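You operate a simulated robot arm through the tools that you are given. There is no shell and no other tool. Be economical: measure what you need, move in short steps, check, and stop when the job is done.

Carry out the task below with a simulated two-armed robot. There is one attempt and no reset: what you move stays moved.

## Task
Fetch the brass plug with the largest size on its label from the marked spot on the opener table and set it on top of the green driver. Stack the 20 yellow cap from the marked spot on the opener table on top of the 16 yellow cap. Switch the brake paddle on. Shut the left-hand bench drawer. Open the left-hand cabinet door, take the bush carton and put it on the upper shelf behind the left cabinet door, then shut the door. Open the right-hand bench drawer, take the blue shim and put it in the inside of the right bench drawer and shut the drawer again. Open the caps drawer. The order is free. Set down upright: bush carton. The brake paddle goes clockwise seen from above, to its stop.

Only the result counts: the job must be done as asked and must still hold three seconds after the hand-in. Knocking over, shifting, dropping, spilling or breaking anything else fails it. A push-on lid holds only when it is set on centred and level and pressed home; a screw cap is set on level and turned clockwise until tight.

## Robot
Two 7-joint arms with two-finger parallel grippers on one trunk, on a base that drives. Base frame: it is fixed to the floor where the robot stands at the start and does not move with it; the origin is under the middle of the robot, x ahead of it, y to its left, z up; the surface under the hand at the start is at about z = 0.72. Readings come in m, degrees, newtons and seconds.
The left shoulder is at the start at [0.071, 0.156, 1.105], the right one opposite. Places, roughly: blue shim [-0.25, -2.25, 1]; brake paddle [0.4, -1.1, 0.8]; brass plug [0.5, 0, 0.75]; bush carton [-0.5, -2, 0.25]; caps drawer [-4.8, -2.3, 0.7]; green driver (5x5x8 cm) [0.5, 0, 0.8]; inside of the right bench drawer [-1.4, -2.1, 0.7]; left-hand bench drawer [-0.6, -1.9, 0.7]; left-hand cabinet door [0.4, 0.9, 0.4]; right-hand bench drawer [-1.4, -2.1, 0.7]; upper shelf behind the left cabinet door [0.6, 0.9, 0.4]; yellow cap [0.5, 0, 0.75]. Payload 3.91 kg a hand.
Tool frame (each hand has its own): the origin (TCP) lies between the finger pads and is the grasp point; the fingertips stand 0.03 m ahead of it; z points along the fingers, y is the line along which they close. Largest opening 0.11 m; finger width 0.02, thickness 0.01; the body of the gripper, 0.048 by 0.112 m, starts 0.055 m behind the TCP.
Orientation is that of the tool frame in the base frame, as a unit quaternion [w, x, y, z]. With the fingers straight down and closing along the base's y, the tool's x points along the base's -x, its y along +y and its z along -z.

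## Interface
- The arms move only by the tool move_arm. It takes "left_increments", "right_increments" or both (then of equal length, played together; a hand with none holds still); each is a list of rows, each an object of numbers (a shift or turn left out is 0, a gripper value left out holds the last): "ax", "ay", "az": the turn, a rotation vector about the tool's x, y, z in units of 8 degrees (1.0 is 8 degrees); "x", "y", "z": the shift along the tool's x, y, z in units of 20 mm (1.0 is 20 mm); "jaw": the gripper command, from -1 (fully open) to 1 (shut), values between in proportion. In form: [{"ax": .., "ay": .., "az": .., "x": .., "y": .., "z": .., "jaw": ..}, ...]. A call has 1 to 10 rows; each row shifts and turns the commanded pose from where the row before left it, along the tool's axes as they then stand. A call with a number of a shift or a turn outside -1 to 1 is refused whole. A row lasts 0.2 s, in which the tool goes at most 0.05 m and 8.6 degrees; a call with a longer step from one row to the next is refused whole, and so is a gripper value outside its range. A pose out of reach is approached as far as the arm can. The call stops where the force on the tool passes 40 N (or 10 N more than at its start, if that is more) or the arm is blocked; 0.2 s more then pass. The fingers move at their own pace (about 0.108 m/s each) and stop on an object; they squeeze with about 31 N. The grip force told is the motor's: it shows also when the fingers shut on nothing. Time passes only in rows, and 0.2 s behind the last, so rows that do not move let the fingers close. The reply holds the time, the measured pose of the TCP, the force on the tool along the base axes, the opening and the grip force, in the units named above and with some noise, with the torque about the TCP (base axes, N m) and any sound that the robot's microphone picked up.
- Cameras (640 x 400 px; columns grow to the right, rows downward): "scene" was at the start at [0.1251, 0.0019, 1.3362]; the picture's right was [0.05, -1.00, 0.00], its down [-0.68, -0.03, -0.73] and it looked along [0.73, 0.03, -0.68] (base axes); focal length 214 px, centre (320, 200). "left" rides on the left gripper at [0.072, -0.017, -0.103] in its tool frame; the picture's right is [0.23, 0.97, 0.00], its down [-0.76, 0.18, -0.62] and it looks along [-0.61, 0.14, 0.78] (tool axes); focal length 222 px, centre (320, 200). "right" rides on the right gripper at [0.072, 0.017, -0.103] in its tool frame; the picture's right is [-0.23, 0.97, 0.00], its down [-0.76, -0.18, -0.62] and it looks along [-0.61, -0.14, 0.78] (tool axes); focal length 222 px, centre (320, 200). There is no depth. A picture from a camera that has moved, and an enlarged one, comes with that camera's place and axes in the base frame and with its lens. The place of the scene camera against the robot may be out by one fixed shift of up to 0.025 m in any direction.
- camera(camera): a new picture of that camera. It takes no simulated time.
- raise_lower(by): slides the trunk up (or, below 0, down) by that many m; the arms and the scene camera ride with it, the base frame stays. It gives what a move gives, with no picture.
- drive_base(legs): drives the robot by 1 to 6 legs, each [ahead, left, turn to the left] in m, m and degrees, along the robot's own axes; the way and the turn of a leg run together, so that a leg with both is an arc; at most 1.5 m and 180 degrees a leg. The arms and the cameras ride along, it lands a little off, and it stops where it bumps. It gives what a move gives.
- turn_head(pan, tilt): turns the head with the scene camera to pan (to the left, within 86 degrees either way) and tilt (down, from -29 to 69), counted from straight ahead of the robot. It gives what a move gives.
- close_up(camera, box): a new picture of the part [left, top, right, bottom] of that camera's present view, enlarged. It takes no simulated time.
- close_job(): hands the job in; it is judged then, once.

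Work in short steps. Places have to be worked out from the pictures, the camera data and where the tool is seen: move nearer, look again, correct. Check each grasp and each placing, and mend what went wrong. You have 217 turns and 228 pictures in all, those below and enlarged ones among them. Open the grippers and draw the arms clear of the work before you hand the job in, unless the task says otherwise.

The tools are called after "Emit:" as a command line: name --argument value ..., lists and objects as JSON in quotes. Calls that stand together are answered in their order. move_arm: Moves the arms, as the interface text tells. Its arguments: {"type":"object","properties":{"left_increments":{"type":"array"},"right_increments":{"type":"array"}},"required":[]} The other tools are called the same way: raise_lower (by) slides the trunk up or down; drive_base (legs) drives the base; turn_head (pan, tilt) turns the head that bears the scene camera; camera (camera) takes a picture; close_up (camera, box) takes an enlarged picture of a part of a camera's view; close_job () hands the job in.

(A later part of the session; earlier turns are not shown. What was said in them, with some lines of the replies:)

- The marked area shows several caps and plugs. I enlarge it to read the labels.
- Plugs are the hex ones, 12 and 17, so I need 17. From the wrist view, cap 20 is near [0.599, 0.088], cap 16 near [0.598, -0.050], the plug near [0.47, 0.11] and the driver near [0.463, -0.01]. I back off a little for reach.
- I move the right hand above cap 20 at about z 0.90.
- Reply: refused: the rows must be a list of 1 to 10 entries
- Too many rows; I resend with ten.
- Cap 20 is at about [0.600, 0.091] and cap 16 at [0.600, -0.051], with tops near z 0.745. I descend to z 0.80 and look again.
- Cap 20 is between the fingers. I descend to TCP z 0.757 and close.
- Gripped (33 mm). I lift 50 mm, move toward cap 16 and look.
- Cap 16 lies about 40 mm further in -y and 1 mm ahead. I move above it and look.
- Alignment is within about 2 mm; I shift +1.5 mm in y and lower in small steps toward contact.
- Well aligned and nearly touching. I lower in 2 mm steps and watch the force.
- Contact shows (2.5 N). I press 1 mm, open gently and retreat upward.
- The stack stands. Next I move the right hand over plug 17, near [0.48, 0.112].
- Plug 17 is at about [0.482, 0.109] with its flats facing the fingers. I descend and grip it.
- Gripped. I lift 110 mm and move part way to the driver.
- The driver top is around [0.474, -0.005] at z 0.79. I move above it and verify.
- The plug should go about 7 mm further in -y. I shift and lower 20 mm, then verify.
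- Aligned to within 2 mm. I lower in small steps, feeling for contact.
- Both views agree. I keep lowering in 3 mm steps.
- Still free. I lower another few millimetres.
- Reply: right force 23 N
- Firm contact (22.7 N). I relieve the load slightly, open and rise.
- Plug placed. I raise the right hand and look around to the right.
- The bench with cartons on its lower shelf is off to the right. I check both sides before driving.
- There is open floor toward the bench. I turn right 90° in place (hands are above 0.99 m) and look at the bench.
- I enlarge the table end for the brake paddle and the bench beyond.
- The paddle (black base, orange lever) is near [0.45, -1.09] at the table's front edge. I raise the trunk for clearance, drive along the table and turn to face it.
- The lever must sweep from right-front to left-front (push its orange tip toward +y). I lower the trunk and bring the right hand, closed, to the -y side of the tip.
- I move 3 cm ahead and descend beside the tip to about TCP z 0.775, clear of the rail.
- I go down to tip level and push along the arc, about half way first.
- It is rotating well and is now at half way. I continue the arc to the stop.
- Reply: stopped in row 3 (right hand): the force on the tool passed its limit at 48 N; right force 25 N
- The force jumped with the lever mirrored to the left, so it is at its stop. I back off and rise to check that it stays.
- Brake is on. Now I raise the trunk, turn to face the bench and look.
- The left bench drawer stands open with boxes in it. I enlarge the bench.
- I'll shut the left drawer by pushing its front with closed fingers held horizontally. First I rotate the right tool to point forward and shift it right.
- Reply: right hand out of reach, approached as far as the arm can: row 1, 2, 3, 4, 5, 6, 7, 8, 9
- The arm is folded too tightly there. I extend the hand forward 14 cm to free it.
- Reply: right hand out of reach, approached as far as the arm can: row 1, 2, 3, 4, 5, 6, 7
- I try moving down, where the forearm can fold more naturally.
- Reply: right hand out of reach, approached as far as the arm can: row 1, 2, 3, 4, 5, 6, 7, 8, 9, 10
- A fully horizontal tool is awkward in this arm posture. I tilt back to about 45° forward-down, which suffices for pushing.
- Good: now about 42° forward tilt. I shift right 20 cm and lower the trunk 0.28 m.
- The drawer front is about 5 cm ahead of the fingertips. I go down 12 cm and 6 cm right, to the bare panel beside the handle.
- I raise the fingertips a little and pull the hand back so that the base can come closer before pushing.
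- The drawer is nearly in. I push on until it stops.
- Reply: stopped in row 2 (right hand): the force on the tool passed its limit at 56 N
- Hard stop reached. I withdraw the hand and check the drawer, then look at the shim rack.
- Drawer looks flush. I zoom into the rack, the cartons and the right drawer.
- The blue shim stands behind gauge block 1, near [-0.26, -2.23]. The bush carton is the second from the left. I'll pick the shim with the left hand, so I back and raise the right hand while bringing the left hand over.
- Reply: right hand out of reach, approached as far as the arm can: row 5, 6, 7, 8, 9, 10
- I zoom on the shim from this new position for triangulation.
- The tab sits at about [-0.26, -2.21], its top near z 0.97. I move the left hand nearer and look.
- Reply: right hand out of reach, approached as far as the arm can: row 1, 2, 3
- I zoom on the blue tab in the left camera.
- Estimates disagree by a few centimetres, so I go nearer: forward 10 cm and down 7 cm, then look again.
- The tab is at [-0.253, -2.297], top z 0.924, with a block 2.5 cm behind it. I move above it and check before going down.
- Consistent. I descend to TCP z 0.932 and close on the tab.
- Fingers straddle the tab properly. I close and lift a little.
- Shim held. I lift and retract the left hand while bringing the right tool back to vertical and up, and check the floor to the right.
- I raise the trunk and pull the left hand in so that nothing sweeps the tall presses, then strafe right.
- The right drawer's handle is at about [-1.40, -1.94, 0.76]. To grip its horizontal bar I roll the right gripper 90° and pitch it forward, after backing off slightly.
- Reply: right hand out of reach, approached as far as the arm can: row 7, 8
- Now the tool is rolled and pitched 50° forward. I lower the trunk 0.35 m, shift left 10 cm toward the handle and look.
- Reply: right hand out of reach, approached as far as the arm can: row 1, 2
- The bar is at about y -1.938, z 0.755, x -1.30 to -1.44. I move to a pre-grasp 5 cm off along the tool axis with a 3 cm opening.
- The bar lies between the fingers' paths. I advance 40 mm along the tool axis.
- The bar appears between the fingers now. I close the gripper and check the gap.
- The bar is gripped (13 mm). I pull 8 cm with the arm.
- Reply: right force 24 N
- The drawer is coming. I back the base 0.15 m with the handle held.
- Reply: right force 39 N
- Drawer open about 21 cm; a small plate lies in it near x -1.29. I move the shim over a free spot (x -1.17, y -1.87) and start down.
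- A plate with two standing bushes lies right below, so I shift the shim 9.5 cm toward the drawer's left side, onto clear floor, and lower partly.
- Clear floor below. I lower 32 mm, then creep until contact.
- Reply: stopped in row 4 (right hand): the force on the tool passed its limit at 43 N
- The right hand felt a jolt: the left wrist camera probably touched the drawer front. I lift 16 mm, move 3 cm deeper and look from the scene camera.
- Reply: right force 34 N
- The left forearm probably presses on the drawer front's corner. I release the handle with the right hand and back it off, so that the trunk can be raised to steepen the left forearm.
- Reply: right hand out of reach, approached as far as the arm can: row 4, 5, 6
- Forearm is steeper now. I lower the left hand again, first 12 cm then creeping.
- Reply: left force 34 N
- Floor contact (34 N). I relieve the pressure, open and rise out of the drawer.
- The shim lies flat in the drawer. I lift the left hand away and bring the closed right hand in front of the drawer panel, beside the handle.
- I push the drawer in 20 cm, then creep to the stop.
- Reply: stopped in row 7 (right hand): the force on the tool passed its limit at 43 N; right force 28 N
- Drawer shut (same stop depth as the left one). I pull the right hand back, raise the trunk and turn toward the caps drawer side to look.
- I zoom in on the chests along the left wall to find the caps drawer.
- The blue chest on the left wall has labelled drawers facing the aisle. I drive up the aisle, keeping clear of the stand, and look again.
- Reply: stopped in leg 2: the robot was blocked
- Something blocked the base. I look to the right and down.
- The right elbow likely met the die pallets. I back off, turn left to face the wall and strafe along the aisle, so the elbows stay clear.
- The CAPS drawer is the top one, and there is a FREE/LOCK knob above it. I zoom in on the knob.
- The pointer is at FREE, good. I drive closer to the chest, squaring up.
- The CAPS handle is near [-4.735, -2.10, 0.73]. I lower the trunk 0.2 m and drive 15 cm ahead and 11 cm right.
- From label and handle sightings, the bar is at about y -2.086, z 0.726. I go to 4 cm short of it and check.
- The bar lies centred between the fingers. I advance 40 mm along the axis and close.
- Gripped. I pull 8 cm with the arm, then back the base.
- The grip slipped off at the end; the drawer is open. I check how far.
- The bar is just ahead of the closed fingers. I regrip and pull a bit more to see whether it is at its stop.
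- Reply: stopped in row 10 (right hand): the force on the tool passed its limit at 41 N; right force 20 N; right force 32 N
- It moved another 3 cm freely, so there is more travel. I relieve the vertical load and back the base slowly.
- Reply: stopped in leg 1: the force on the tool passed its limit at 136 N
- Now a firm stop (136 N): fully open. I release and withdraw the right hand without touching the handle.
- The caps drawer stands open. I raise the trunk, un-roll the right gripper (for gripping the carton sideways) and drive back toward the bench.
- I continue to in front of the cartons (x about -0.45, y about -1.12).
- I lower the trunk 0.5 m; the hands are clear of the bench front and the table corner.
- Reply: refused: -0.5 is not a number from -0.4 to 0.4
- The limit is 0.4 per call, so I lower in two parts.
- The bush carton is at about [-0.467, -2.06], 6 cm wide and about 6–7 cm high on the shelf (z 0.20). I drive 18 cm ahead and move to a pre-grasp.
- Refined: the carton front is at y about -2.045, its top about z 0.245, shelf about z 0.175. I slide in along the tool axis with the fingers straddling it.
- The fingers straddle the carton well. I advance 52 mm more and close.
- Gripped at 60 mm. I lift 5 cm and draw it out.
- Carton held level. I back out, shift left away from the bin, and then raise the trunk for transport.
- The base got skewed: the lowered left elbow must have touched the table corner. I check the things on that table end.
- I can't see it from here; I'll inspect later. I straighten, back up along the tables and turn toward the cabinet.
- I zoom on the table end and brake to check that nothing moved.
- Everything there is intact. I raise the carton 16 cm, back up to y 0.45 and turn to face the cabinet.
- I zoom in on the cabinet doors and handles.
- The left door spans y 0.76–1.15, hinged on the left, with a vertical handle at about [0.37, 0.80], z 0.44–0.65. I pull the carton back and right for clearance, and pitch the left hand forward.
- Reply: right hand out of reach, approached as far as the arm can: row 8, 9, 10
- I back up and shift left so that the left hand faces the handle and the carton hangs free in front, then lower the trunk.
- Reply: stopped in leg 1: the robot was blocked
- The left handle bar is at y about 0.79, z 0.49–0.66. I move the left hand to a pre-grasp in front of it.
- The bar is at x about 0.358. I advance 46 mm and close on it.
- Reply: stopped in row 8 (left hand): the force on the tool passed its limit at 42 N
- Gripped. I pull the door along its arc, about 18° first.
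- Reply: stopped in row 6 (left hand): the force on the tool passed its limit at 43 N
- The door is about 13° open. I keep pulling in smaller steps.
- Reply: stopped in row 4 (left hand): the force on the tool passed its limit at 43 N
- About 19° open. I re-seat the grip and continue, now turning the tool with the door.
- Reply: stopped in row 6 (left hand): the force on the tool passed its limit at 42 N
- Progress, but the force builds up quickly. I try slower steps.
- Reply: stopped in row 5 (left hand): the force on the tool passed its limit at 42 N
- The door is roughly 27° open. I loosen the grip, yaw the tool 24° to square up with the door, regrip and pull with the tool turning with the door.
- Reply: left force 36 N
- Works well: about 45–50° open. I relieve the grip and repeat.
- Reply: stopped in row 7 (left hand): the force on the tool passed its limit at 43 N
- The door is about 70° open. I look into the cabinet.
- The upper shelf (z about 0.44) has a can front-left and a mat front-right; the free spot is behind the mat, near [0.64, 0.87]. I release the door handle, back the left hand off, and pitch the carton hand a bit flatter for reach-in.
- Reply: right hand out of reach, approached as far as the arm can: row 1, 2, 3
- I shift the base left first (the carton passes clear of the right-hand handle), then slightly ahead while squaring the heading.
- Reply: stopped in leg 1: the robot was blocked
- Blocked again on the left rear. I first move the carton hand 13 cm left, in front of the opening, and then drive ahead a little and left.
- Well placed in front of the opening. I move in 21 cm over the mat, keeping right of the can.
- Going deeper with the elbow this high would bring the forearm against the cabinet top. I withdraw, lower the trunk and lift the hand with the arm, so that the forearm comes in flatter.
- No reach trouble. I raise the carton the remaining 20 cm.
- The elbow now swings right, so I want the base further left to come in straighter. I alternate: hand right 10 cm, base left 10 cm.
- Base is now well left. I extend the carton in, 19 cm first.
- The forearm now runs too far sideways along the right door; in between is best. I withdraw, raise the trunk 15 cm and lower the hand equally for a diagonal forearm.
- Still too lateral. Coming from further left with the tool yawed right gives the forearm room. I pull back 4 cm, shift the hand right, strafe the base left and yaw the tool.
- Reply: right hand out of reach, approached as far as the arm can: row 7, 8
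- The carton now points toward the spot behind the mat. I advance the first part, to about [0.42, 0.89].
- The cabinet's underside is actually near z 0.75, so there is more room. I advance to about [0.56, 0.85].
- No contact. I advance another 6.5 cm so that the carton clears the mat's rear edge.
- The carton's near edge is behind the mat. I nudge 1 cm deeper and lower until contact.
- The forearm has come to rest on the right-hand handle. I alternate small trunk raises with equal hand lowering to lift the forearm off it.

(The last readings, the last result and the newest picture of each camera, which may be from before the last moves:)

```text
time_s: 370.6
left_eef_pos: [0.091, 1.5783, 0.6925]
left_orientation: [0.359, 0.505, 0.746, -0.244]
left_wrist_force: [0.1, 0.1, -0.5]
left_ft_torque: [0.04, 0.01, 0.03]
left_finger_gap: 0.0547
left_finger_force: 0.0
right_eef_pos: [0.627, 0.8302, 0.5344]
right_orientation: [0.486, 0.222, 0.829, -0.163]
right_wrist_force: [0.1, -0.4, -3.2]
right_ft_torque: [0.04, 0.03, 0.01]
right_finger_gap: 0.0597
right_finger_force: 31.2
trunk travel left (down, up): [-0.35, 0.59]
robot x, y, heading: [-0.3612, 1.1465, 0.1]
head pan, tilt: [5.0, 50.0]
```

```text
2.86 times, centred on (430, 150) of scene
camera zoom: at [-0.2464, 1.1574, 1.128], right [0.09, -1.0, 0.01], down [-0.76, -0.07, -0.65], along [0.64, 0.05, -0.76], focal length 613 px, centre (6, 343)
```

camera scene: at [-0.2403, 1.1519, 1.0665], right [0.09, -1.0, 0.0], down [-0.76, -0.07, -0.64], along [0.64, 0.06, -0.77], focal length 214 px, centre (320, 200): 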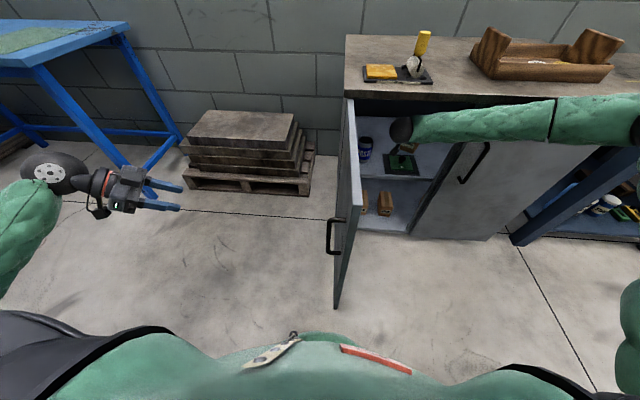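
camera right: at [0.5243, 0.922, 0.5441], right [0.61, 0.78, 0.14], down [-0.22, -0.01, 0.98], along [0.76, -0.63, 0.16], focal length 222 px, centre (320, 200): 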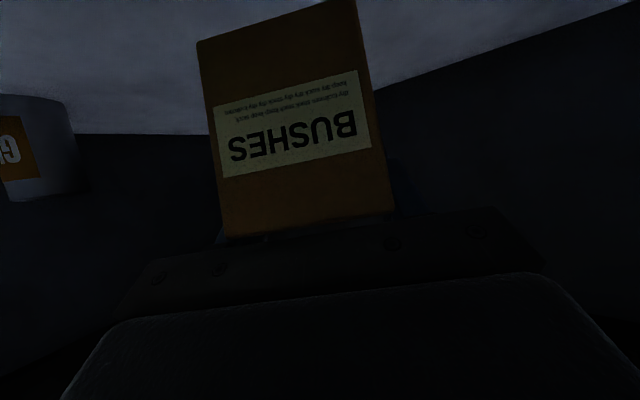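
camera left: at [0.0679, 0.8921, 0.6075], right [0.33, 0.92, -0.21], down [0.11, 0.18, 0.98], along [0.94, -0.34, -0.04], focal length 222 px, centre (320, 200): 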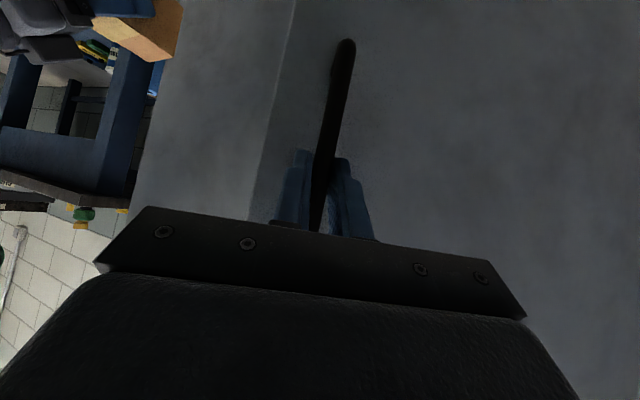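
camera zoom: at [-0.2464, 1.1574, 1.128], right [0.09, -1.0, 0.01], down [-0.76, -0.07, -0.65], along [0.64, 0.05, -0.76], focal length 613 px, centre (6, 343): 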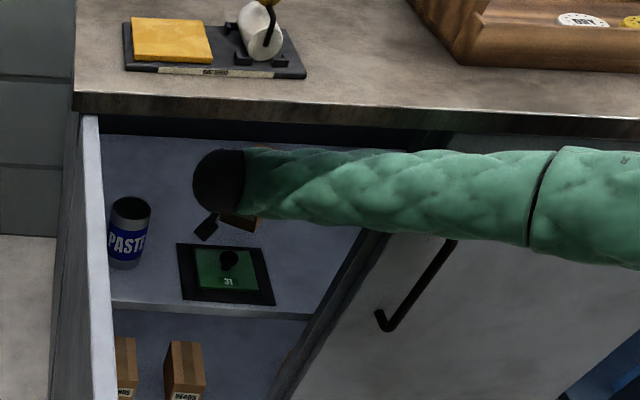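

The forearm still rests on the handle, with about 2 cm left to drop. Pitching the tool steeper lifts the wrist and also levels the carton, so I do that while lowering.

Emit:
move_arm --right_increments '[{"ay": 0.4}, {"ay": 0.4, "x": 0.2, "z": 0.1}, {"x": 0.3, "z": 0.2}, {"ay": 0.4, "x": 0.2, "z": 0.15}, {"x": 0.3, "z": 0.2}, {}]'

Emit:
close_up --camera "scene" --box '[330, 80, 530, 220]'

Emit:
camera --camera "right"

```text
time_s: 372.0
left_eef_pos: [0.0875, 1.5824, 0.694]
left_orientation: [0.362, 0.503, 0.746, -0.244]
left_wrist_force: [-0.2, 0.4, 0.4]
left_ft_torque: [0.0, 0.0, -0.02]
left_finger_gap: 0.0551
left_finger_force: 0.1
right_eef_pos: [0.621, 0.8381, 0.5144]
right_orientation: [0.418, 0.231, 0.867, -0.143]
right_wrist_force: [-0.4, -0.6, -3.5]
right_ft_torque: [0.01, -0.01, -0.01]
right_finger_gap: 0.0599
right_finger_force: 31.1
trunk travel left (down, up): [-0.35, 0.59]
robot x, y, heading: [-0.3579, 1.1488, 0.1]
head pan, tilt: [5.0, 50.0]
```

```text
2.86 times, centred on (430, 150) of scene
camera zoom: at [-0.2518, 1.1618, 1.1283], right [0.09, -1.0, 0.01], down [-0.76, -0.07, -0.65], along [0.65, 0.05, -0.76], focal length 613 px, centre (6, 343)
```

zoom: 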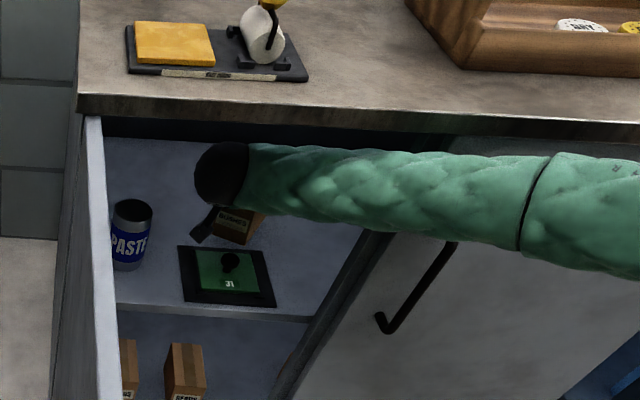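

```text
32 pictures are left
camera right: at [0.5242, 0.9194, 0.5191], right [0.63, 0.77, 0.13], down [-0.09, -0.09, 0.99], along [0.77, -0.64, 0.01], focal length 222 px, centre (320, 200)
```

right: 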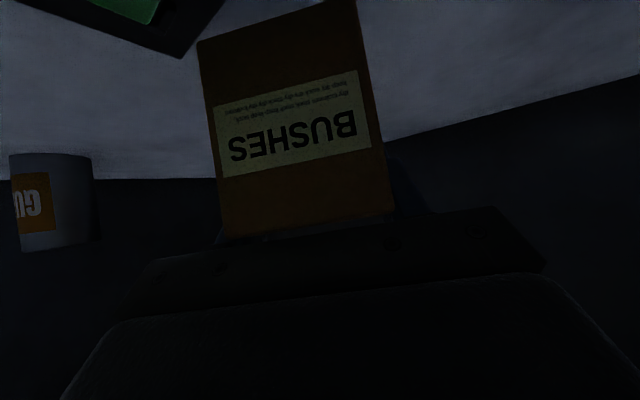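

The carton is nearly level and almost down, but its near corner is within millimetres of the mat. I move it 2 cm further along its axis and check.

Emit:
move_arm --right_increments '[{"x": -0.35, "z": 0.3}, {"x": -0.3, "z": 0.4}, {"x": -0.3, "z": 0.4}, {}]'

Emit:
close_up --camera "right" --box '[120, 0, 440, 200]'

```text
time_s: 373.2
left_eef_pos: [0.08, 1.5859, 0.6931]
left_orientation: [0.36, 0.505, 0.746, -0.244]
left_wrist_force: [-0.1, 0.1, 0.0]
left_ft_torque: [0.0, 0.0, 0.02]
left_finger_gap: 0.0547
left_finger_force: 0.2
right_eef_pos: [0.6348, 0.8412, 0.5074]
right_orientation: [0.412, 0.227, 0.872, -0.138]
right_wrist_force: [0.2, -1.3, -3.4]
right_ft_torque: [0.04, 0.01, 0.02]
right_finger_gap: 0.0597
right_finger_force: 30.9
trunk travel left (down, up): [-0.35, 0.59]
robot x, y, heading: [-0.3686, 1.154, -0.2]
head pan, tilt: [5.0, 50.0]
stopped in row 4 (right hand): the arm was blocked; the commanded pose is now the measured one
```

```text
2.00 times, centred on (280, 100) of right
camera zoom: at [0.5365, 0.9198, 0.5129], right [0.62, 0.77, 0.13], down [-0.08, -0.1, 0.99], along [0.78, -0.62, 0.0], focal length 444 px, centre (400, 400)
```

zoom: 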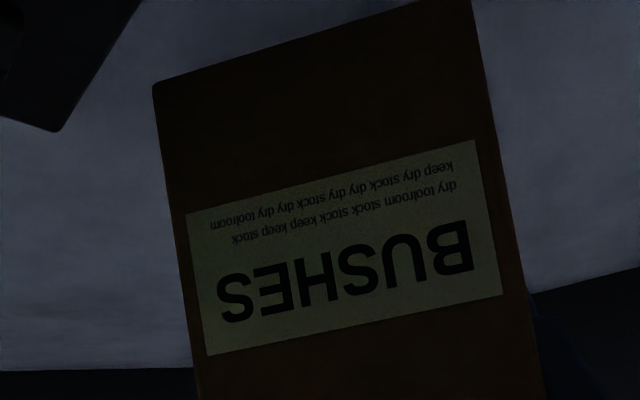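

Clear of the mat now, and the bottom is within millimetres of the shelf. I open the gripper gently and look.

Emit:
move_arm --right_increments '[{"jaw": 0.1}, {"jaw": -0.1}, {"jaw": -0.4}, {"jaw": -0.5}, {}]'

Emit:
close_up --camera "right" --box '[120, 0, 440, 200]'

```text
time_s: 374.4
left_eef_pos: [0.0826, 1.5852, 0.694]
left_orientation: [0.36, 0.504, 0.746, -0.244]
left_wrist_force: [-0.5, 0.0, 0.0]
left_ft_torque: [0.02, -0.01, -0.01]
left_finger_gap: 0.055
left_finger_force: 0.1
right_eef_pos: [0.6351, 0.84, 0.5056]
right_orientation: [0.413, 0.225, 0.872, -0.138]
right_wrist_force: [-0.5, 0.4, -0.1]
right_ft_torque: [0.01, 0.0, -0.01]
right_finger_gap: 0.0827
right_finger_force: 0.0
trunk travel left (down, up): [-0.35, 0.59]
robot x, y, heading: [-0.3703, 1.1558, 0.0]
head pan, tilt: [5.0, 50.0]
```

```text
2.00 times, centred on (280, 100) of right
camera zoom: at [0.5363, 0.9195, 0.5119], right [0.62, 0.78, 0.12], down [-0.07, -0.1, 0.99], along [0.78, -0.62, 0.0], focal length 444 px, centre (400, 400)
```

zoom: 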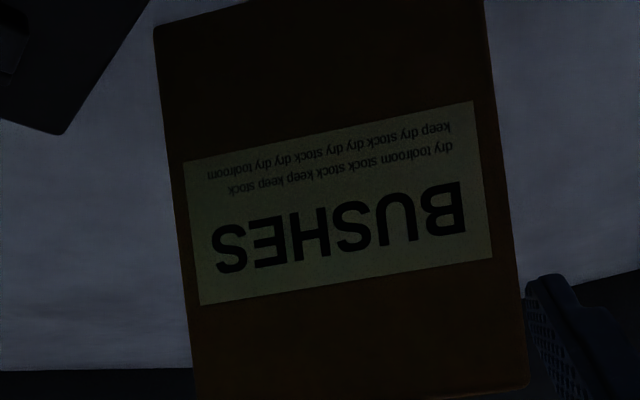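

The carton settled on the shelf and stays upright. I open a little more and back off along its axis until the fingers are clear.

Emit:
move_arm --right_increments '[{"jaw": -0.75}, {}, {"x": 0.45, "z": -0.91}, {"x": 0.45, "z": -0.91}, {"x": 0.45, "z": -0.91}, {"x": 0.45, "z": -0.91}, {}]'

Emit:
camera --camera "right"

Emit:
close_up --camera "scene" --box '[330, 80, 530, 220]'

```text
time_s: 376.0
left_eef_pos: [0.0878, 1.5804, 0.6926]
left_orientation: [0.355, 0.505, 0.748, -0.244]
left_wrist_force: [-0.2, -0.4, 0.6]
left_ft_torque: [-0.04, -0.02, -0.01]
left_finger_gap: 0.0553
left_finger_force: 0.1
right_eef_pos: [0.5724, 0.8698, 0.5132]
right_orientation: [0.408, 0.231, 0.872, -0.139]
right_wrist_force: [-0.1, -1.0, 0.6]
right_ft_torque: [-0.01, 0.01, 0.01]
right_finger_gap: 0.0964
right_finger_force: 0.2
trunk travel left (down, up): [-0.35, 0.59]
robot x, y, heading: [-0.37, 1.1537, -0.5]
head pan, tilt: [5.0, 50.0]
```

```text
29 pictures are left
camera right: at [0.4751, 0.9494, 0.5213], right [0.63, 0.77, 0.12], down [-0.07, -0.1, 0.99], along [0.77, -0.63, -0.01], focal length 222 px, centre (320, 200)
```

right: 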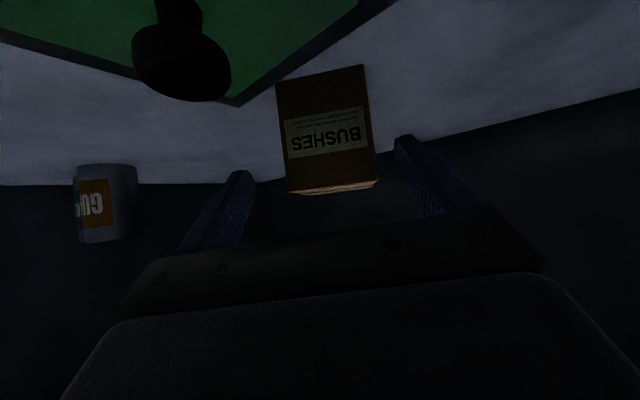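

```text
2.86 times, centred on (430, 150) of scene
camera zoom: at [-0.2484, 1.1581, 1.1266], right [0.09, -1.0, 0.0], down [-0.76, -0.07, -0.64], along [0.64, 0.06, -0.77], focal length 613 px, centre (6, 343)
```

zoom: 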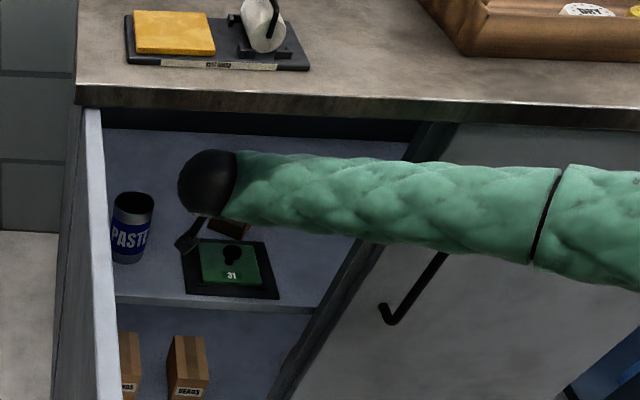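

Carton stands well, clear of the mat. I raise the hand slightly and withdraw straight out of the cabinet.

Emit:
move_arm --right_increments '[{"x": -0.6, "z": -0.45}, {"x": 0.528, "y": -0.45, "z": -0.684}, {"x": 0.528, "y": -0.45, "z": -0.684}, {"x": 0.528, "y": -0.45, "z": -0.684}, {"x": 0.528, "y": -0.45, "z": -0.684}, {"x": 0.528, "y": -0.45, "z": -0.684}, {"x": 0.528, "y": -0.45, "z": -0.684}, {"x": 0.528, "y": -0.45, "z": -0.684}, {}]'

Emit:
move_arm --right_increments '[{"x": 0.55, "y": -0.1, "z": -0.75}, {"x": 0.55, "y": -0.1, "z": -0.75}, {"x": 0.55, "y": -0.1, "z": -0.75}, {"x": 0.55, "y": -0.1, "z": -0.75}, {"x": 0.55, "y": -0.1, "z": -0.75}, {"x": 0.55, "y": -0.1, "z": -0.75}, {"jaw": 1}, {}]'

Emit:
camera --camera "scene"

```text
time_s: 378.0
left_eef_pos: [0.0876, 1.582, 0.6924]
left_orientation: [0.355, 0.505, 0.748, -0.244]
left_wrist_force: [0.0, -1.3, 0.8]
left_ft_torque: [0.03, 0.0, -0.02]
left_finger_gap: 0.0549
left_finger_force: 0.1
right_eef_pos: [0.4384, 0.879, 0.5355]
right_orientation: [0.409, 0.23, 0.872, -0.14]
right_wrist_force: [0.0, 0.6, 0.2]
right_ft_torque: [0.02, 0.03, 0.01]
right_finger_gap: 0.0963
right_finger_force: 0.0
trunk travel left (down, up): [-0.35, 0.59]
robot x, y, heading: [-0.3686, 1.1552, -0.1]
head pan, tilt: [5.0, 50.0]
```

```text
time_s: 379.8
left_eef_pos: [0.0871, 1.5796, 0.6928]
left_orientation: [0.355, 0.504, 0.748, -0.244]
left_wrist_force: [-0.4, 0.8, 0.0]
left_ft_torque: [0.01, -0.03, 0.0]
left_finger_gap: 0.0549
left_finger_force: 0.0
right_eef_pos: [0.3369, 0.9271, 0.5419]
right_orientation: [0.409, 0.23, 0.872, -0.14]
right_wrist_force: [0.0, -0.1, 0.4]
right_ft_torque: [-0.01, 0.02, 0.04]
right_finger_gap: 0.0
right_finger_force: 30.4
trunk travel left (down, up): [-0.35, 0.59]
robot x, y, heading: [-0.3682, 1.1561, 0.2]
head pan, tilt: [5.0, 50.0]
```

```text
27 pictures are left
camera scene: at [-0.2484, 1.1582, 1.1266], right [0.09, -1.0, 0.0], down [-0.76, -0.07, -0.64], along [0.64, 0.06, -0.77], focal length 214 px, centre (320, 200)
```

scene: 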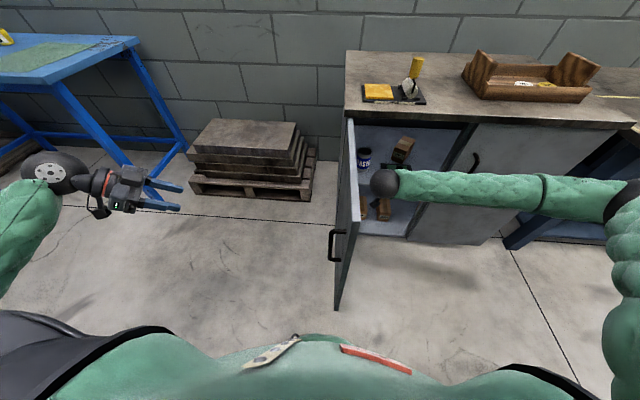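

The carton stands on the upper shelf. I retract the right hand and strafe right, so that it leaves the door's swing and the left hand comes up to the door's outer face.

Emit:
move_arm --right_increments '[{"x": 0.528, "y": -0.5, "z": -0.684}, {"x": 0.528, "y": -0.5, "z": -0.684}, {"x": 0.528, "y": -0.5, "z": -0.684}, {"x": 0.528, "y": -0.5, "z": -0.684}, {}]' --left_increments '[{"jaw": 1}, {}, {}, {}, {}]'

Emit:
drive_base --legs '[[0, -0.42, 0]]'

Emit:
camera --camera "scene"

```text
time_s: 381.0
left_eef_pos: [0.0863, 1.5817, 0.692]
left_orientation: [0.356, 0.504, 0.748, -0.245]
left_wrist_force: [0.1, 0.6, 0.1]
left_ft_torque: [-0.01, 0.02, -0.02]
left_finger_gap: 0.0
left_finger_force: 30.7
right_eef_pos: [0.2523, 0.9303, 0.5439]
right_orientation: [0.409, 0.23, 0.872, -0.139]
right_wrist_force: [-1.0, -0.2, -0.4]
right_ft_torque: [0.0, -0.01, 0.02]
right_finger_gap: 0.0
right_finger_force: 31.4
trunk travel left (down, up): [-0.35, 0.59]
robot x, y, heading: [-0.3711, 1.1515, -0.1]
head pan, tilt: [5.0, 50.0]
```

```text
time_s: 383.6
left_eef_pos: [0.086, 1.162, 0.6919]
left_orientation: [0.355, 0.504, 0.749, -0.243]
left_wrist_force: [0.6, 0.3, 0.5]
left_ft_torque: [0.01, 0.0, -0.01]
left_finger_gap: 0.0
left_finger_force: 31.0
right_eef_pos: [0.256, 0.5128, 0.5443]
right_orientation: [0.409, 0.228, 0.873, -0.138]
right_wrist_force: [-0.6, 0.0, 0.3]
right_ft_torque: [-0.01, 0.02, -0.01]
right_finger_gap: 0.0001
right_finger_force: 31.0
trunk travel left (down, up): [-0.35, 0.59]
robot x, y, heading: [-0.366, 0.7305, 0.0]
head pan, tilt: [5.0, 50.0]
```

```text
26 pictures are left
camera scene: at [-0.2477, 0.7381, 1.1266], right [0.09, -1.0, 0.0], down [-0.76, -0.07, -0.64], along [0.64, 0.06, -0.77], focal length 214 px, centre (320, 200)
```

scene: 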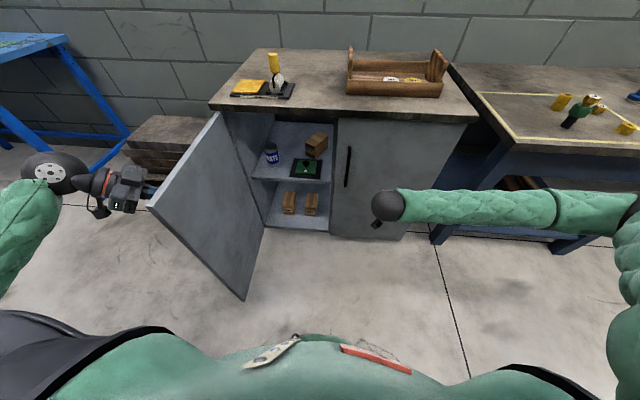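

Carton, can and mat all look right. I lower the left hand 8 cm and bring its closed fingertips up to the door.

Emit:
move_arm --left_increments '[{"x": 0.78, "z": 0.63}, {"x": 0.78, "z": 0.63}, {"x": 0.78, "z": 0.63}, {"x": 0.78, "z": 0.63}, {"x": -0.63, "z": 0.777}, {"x": -0.63, "z": 0.777}, {"x": -0.63, "z": 0.777}, {"x": -0.47, "z": 0.583}, {}]'

Emit:
move_arm --left_increments '[{"x": -0.47, "z": 0.583, "ax": -0.26, "az": -0.21}, {"x": -0.47, "z": 0.583, "ax": -0.26, "az": -0.21}, {"x": -0.47, "z": 0.583, "ax": -0.26, "az": -0.21}, {"x": -0.47, "z": 0.583, "ax": -0.26, "az": -0.21}, {"x": -0.47, "z": 0.583, "ax": -0.26, "az": -0.21}, {"x": -0.47, "z": 0.583, "ax": -0.26, "az": -0.21}, {"x": -0.47, "z": 0.583, "ax": -0.26, "az": -0.21}, {"x": -0.47, "z": 0.583, "ax": -0.26, "az": -0.21}]'

Emit:
camera --camera "scene"

```text
time_s: 385.6
left_eef_pos: [0.1133, 1.0925, 0.6124]
left_orientation: [0.356, 0.503, 0.75, -0.243]
left_wrist_force: [0.2, 0.0, -0.1]
left_ft_torque: [-0.01, 0.02, 0.0]
left_finger_gap: 0.0
left_finger_force: 30.9
right_eef_pos: [0.2553, 0.5117, 0.5441]
right_orientation: [0.409, 0.228, 0.873, -0.139]
right_wrist_force: [0.3, 0.0, 0.1]
right_ft_torque: [0.03, -0.02, 0.03]
right_finger_gap: 0.0
right_finger_force: 31.1
trunk travel left (down, up): [-0.35, 0.59]
robot x, y, heading: [-0.3631, 0.7339, 0.3]
head pan, tilt: [5.0, 50.0]
```

```text
time_s: 387.4
left_eef_pos: [0.1774, 0.9891, 0.6114]
left_orientation: [0.394, 0.354, 0.83, -0.172]
left_wrist_force: [0.7, -0.7, 0.2]
left_ft_torque: [0.02, 0.02, 0.04]
left_finger_gap: 0.0
left_finger_force: 30.9
right_eef_pos: [0.2544, 0.5127, 0.5436]
right_orientation: [0.41, 0.228, 0.872, -0.139]
right_wrist_force: [0.5, -0.5, 0.3]
right_ft_torque: [0.0, 0.02, 0.03]
right_finger_gap: 0.0001
right_finger_force: 30.6
trunk travel left (down, up): [-0.35, 0.59]
robot x, y, heading: [-0.3659, 0.7332, 0.3]
head pan, tilt: [5.0, 50.0]
```

```text
25 pictures are left
camera scene: at [-0.2476, 0.7384, 1.1266], right [0.09, -1.0, 0.0], down [-0.76, -0.07, -0.64], along [0.64, 0.06, -0.77], focal length 214 px, centre (320, 200)
```

scene: 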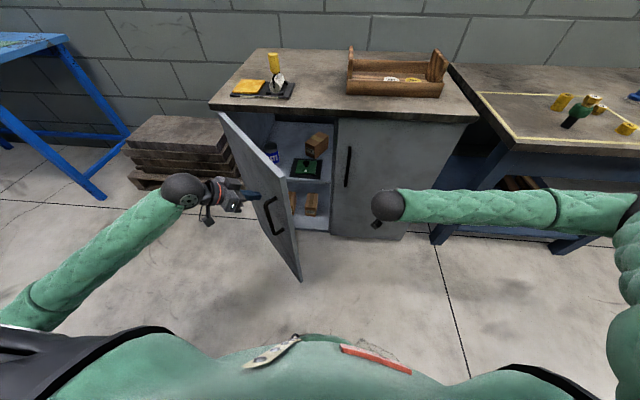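

The door is closing nicely. I continue.

Emit:
move_arm --left_increments '[{"x": -0.47, "z": 0.583, "ax": -0.26, "az": -0.21}, {"x": -0.47, "z": 0.583, "ax": -0.26, "az": -0.21}, {"x": -0.47, "z": 0.583, "ax": -0.26, "az": -0.21}, {"x": -0.47, "z": 0.583, "ax": -0.26, "az": -0.21}, {"x": -0.47, "z": 0.583, "ax": -0.26, "az": -0.21}, {"x": -0.47, "z": 0.583, "ax": -0.26, "az": -0.21}, {"x": -0.47, "z": 0.583, "ax": -0.26, "az": -0.21}, {"x": -0.47, "z": 0.583, "ax": -0.26, "az": -0.21}, {"x": -0.47, "z": 0.583, "ax": -0.26, "az": -0.21}, {"x": -0.47, "z": 0.583, "ax": -0.26, "az": -0.21}]'

Emit:
camera --camera "scene"

```text
time_s: 389.6
left_eef_pos: [0.2973, 0.9085, 0.6106]
left_orientation: [0.422, 0.155, 0.89, -0.076]
left_wrist_force: [-0.1, 0.0, 0.3]
left_ft_torque: [0.0, 0.0, -0.03]
left_finger_gap: 0.0002
left_finger_force: 30.9
right_eef_pos: [0.255, 0.512, 0.5439]
right_orientation: [0.409, 0.228, 0.873, -0.138]
right_wrist_force: [0.2, 0.4, 0.2]
right_ft_torque: [0.03, 0.0, 0.0]
right_finger_gap: 0.0002
right_finger_force: 31.2
trunk travel left (down, up): [-0.35, 0.59]
robot x, y, heading: [-0.3675, 0.7324, 0.1]
head pan, tilt: [5.0, 50.0]
```

```text
24 pictures are left
camera scene: at [-0.2475, 0.7384, 1.1266], right [0.09, -1.0, 0.0], down [-0.76, -0.07, -0.64], along [0.64, 0.06, -0.77], focal length 214 px, centre (320, 200)
```

scene: 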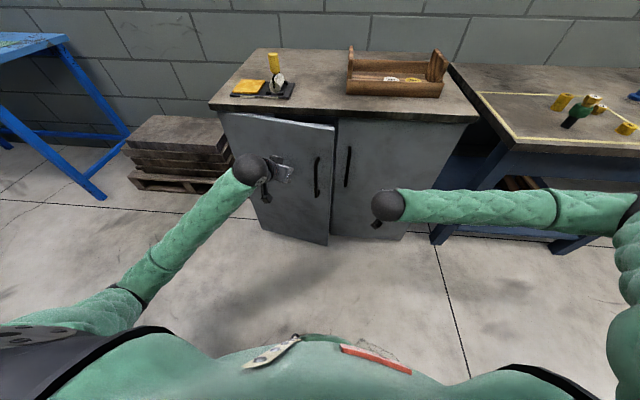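

Nearly closed. I push on until it stops.

Emit:
move_arm --left_increments '[{"x": -0.47, "z": 0.583, "ax": -0.26, "az": -0.21}, {"x": -0.47, "z": 0.583, "ax": -0.26, "az": -0.21}, {"x": -0.4, "z": 0.5, "ax": -0.2, "az": -0.16}, {"x": -0.32, "z": 0.39, "ax": -0.2, "az": -0.16}, {"x": -0.32, "z": 0.39}, {"x": -0.32, "z": 0.39}, {"x": -0.32, "z": 0.39}, {"x": -0.32, "z": 0.39}]'

Emit:
camera --camera "scene"

```text
time_s: 390.7
left_eef_pos: [0.3513, 0.8934, 0.6109]
left_orientation: [0.426, 0.082, 0.9, -0.04]
left_wrist_force: [-12.5, 1.0, 4.5]
left_ft_torque: [0.05, 0.0, 0.05]
left_finger_gap: 0.0001
left_finger_force: 30.9
right_eef_pos: [0.255, 0.5131, 0.5445]
right_orientation: [0.409, 0.228, 0.872, -0.138]
right_wrist_force: [0.3, -0.2, -0.8]
right_ft_torque: [-0.01, -0.04, -0.03]
right_finger_gap: 0.0
right_finger_force: 31.4
trunk travel left (down, up): [-0.35, 0.59]
robot x, y, heading: [-0.3676, 0.731, 0.3]
head pan, tilt: [5.0, 50.0]
stopped in row 5 (left hand): the force on the tool passed its limit at 54 N (the readings are from after the stop); the commanded pose is now the measured one
```

```text
23 pictures are left
camera scene: at [-0.2482, 0.7384, 1.1267], right [0.09, -1.0, 0.0], down [-0.76, -0.07, -0.64], along [0.64, 0.06, -0.77], focal length 214 px, centre (320, 200)
```

scene: 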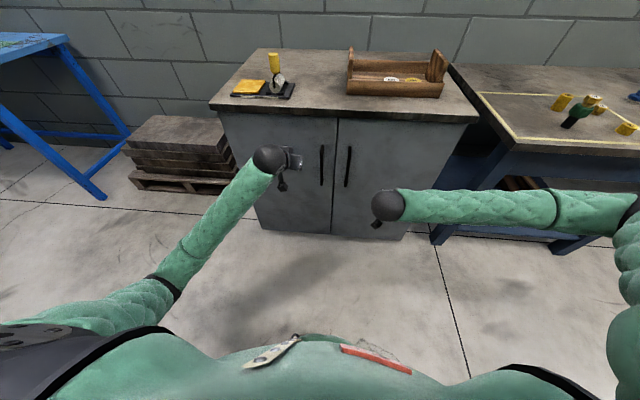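

The door is shut. I withdraw both hands, open the grippers and verify.

Emit:
move_arm --left_increments '[{"x": 0.6, "z": -0.75}, {"x": 0.6, "z": -0.75}, {"x": 0.6, "z": -0.75}, {"x": 0.6, "z": -0.75}, {"x": 0.3, "z": -0.38, "jaw": -0.5}, {}]' --right_increments '[{"jaw": -0.5}, {}, {}, {}, {}, {}]'

Emit:
close_up --camera "scene" --box '[200, 90, 400, 250]'

Emit:
close_up --camera "scene" --box '[540, 80, 640, 150]'

```text
time_s: 392.1
left_eef_pos: [0.2667, 0.9079, 0.6103]
left_orientation: [0.425, 0.081, 0.901, -0.039]
left_wrist_force: [0.3, 0.6, 1.5]
left_ft_torque: [-0.03, 0.0, 0.0]
left_finger_gap: 0.0826
left_finger_force: 0.0
right_eef_pos: [0.2544, 0.5131, 0.5428]
right_orientation: [0.409, 0.228, 0.872, -0.139]
right_wrist_force: [-1.1, -0.2, -0.6]
right_ft_torque: [0.02, -0.02, 0.02]
right_finger_gap: 0.0825
right_finger_force: 0.1
trunk travel left (down, up): [-0.35, 0.59]
robot x, y, heading: [-0.366, 0.7339, 0.5]
head pan, tilt: [5.0, 50.0]
```

```text
2.50 times, centred on (300, 170) of scene
camera zoom: at [-0.2477, 0.7385, 1.1266], right [0.09, -1.0, 0.0], down [-0.76, -0.07, -0.64], along [0.64, 0.06, -0.77], focal length 536 px, centre (370, 275)
```

zoom: 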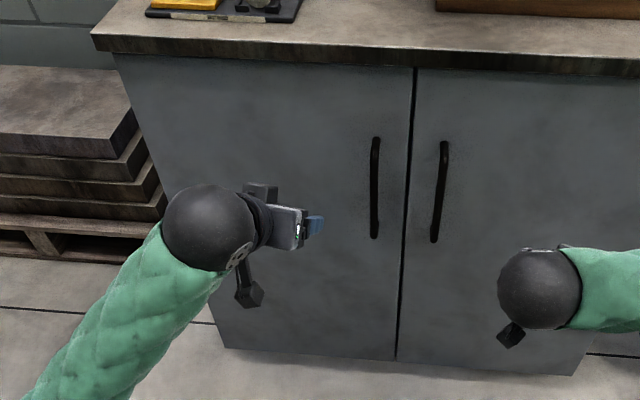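

```text
5.71 times, centred on (590, 115) of scene
camera zoom: at [-0.2477, 0.7385, 1.1266], right [0.09, -1.0, 0.0], down [-0.76, -0.07, -0.64], along [0.64, 0.06, -0.77], focal length 1226 px, centre (-1223, 686)
```

zoom: 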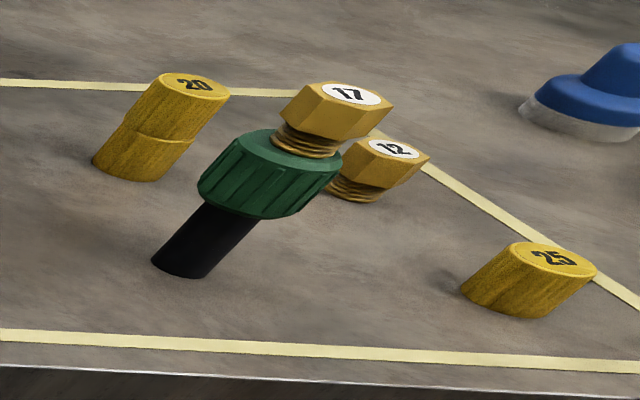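

Everything checks out: the door is flush, both stacks stand, and the arms are clear with the grippers open. I hand in.

Emit:
close_job

```text
The job is handed in.
```

I finished all seven parts of the job and handed it in; the result has not been reported back to me.

- **Plug:** the 17 brass plug, the larger of the two plugs, is on the green driver. I saw it still standing just before the hand-in.
- **Caps:** the 20 yellow cap is stacked on the 16 cap. I also saw this standing at the end.
- **Brake:** the paddle is turned clockwise to its stop and stayed there after I let go.
- **Bench drawers:** the left one is shut. The blue shim lies flat in the right one, which is shut again. Both reached a hard stop, and I did not look at them again after that.
- **Carton:** the bush carton is upright on the upper shelf, behind the mat, at roughly a 30° angle. It dropped about a centimetre when I released it. The left cabinet door is shut flush.
- **Caps drawer:** it is pulled out to its stop.

**Contacts along the way:**
- The base was blocked three times while driving. The first was probably an elbow against the die pallets. The other two were beside the cabinet, against something I could not see.
- An elbow touched the corner of the opener table hard enough to skew the base. I checked that table end afterwards and nothing had moved.
- My right forearm rested on the right-hand cabinet door handle while I placed the carton.

I saw nothing displaced or knocked over, but I did not inspect every contact point.
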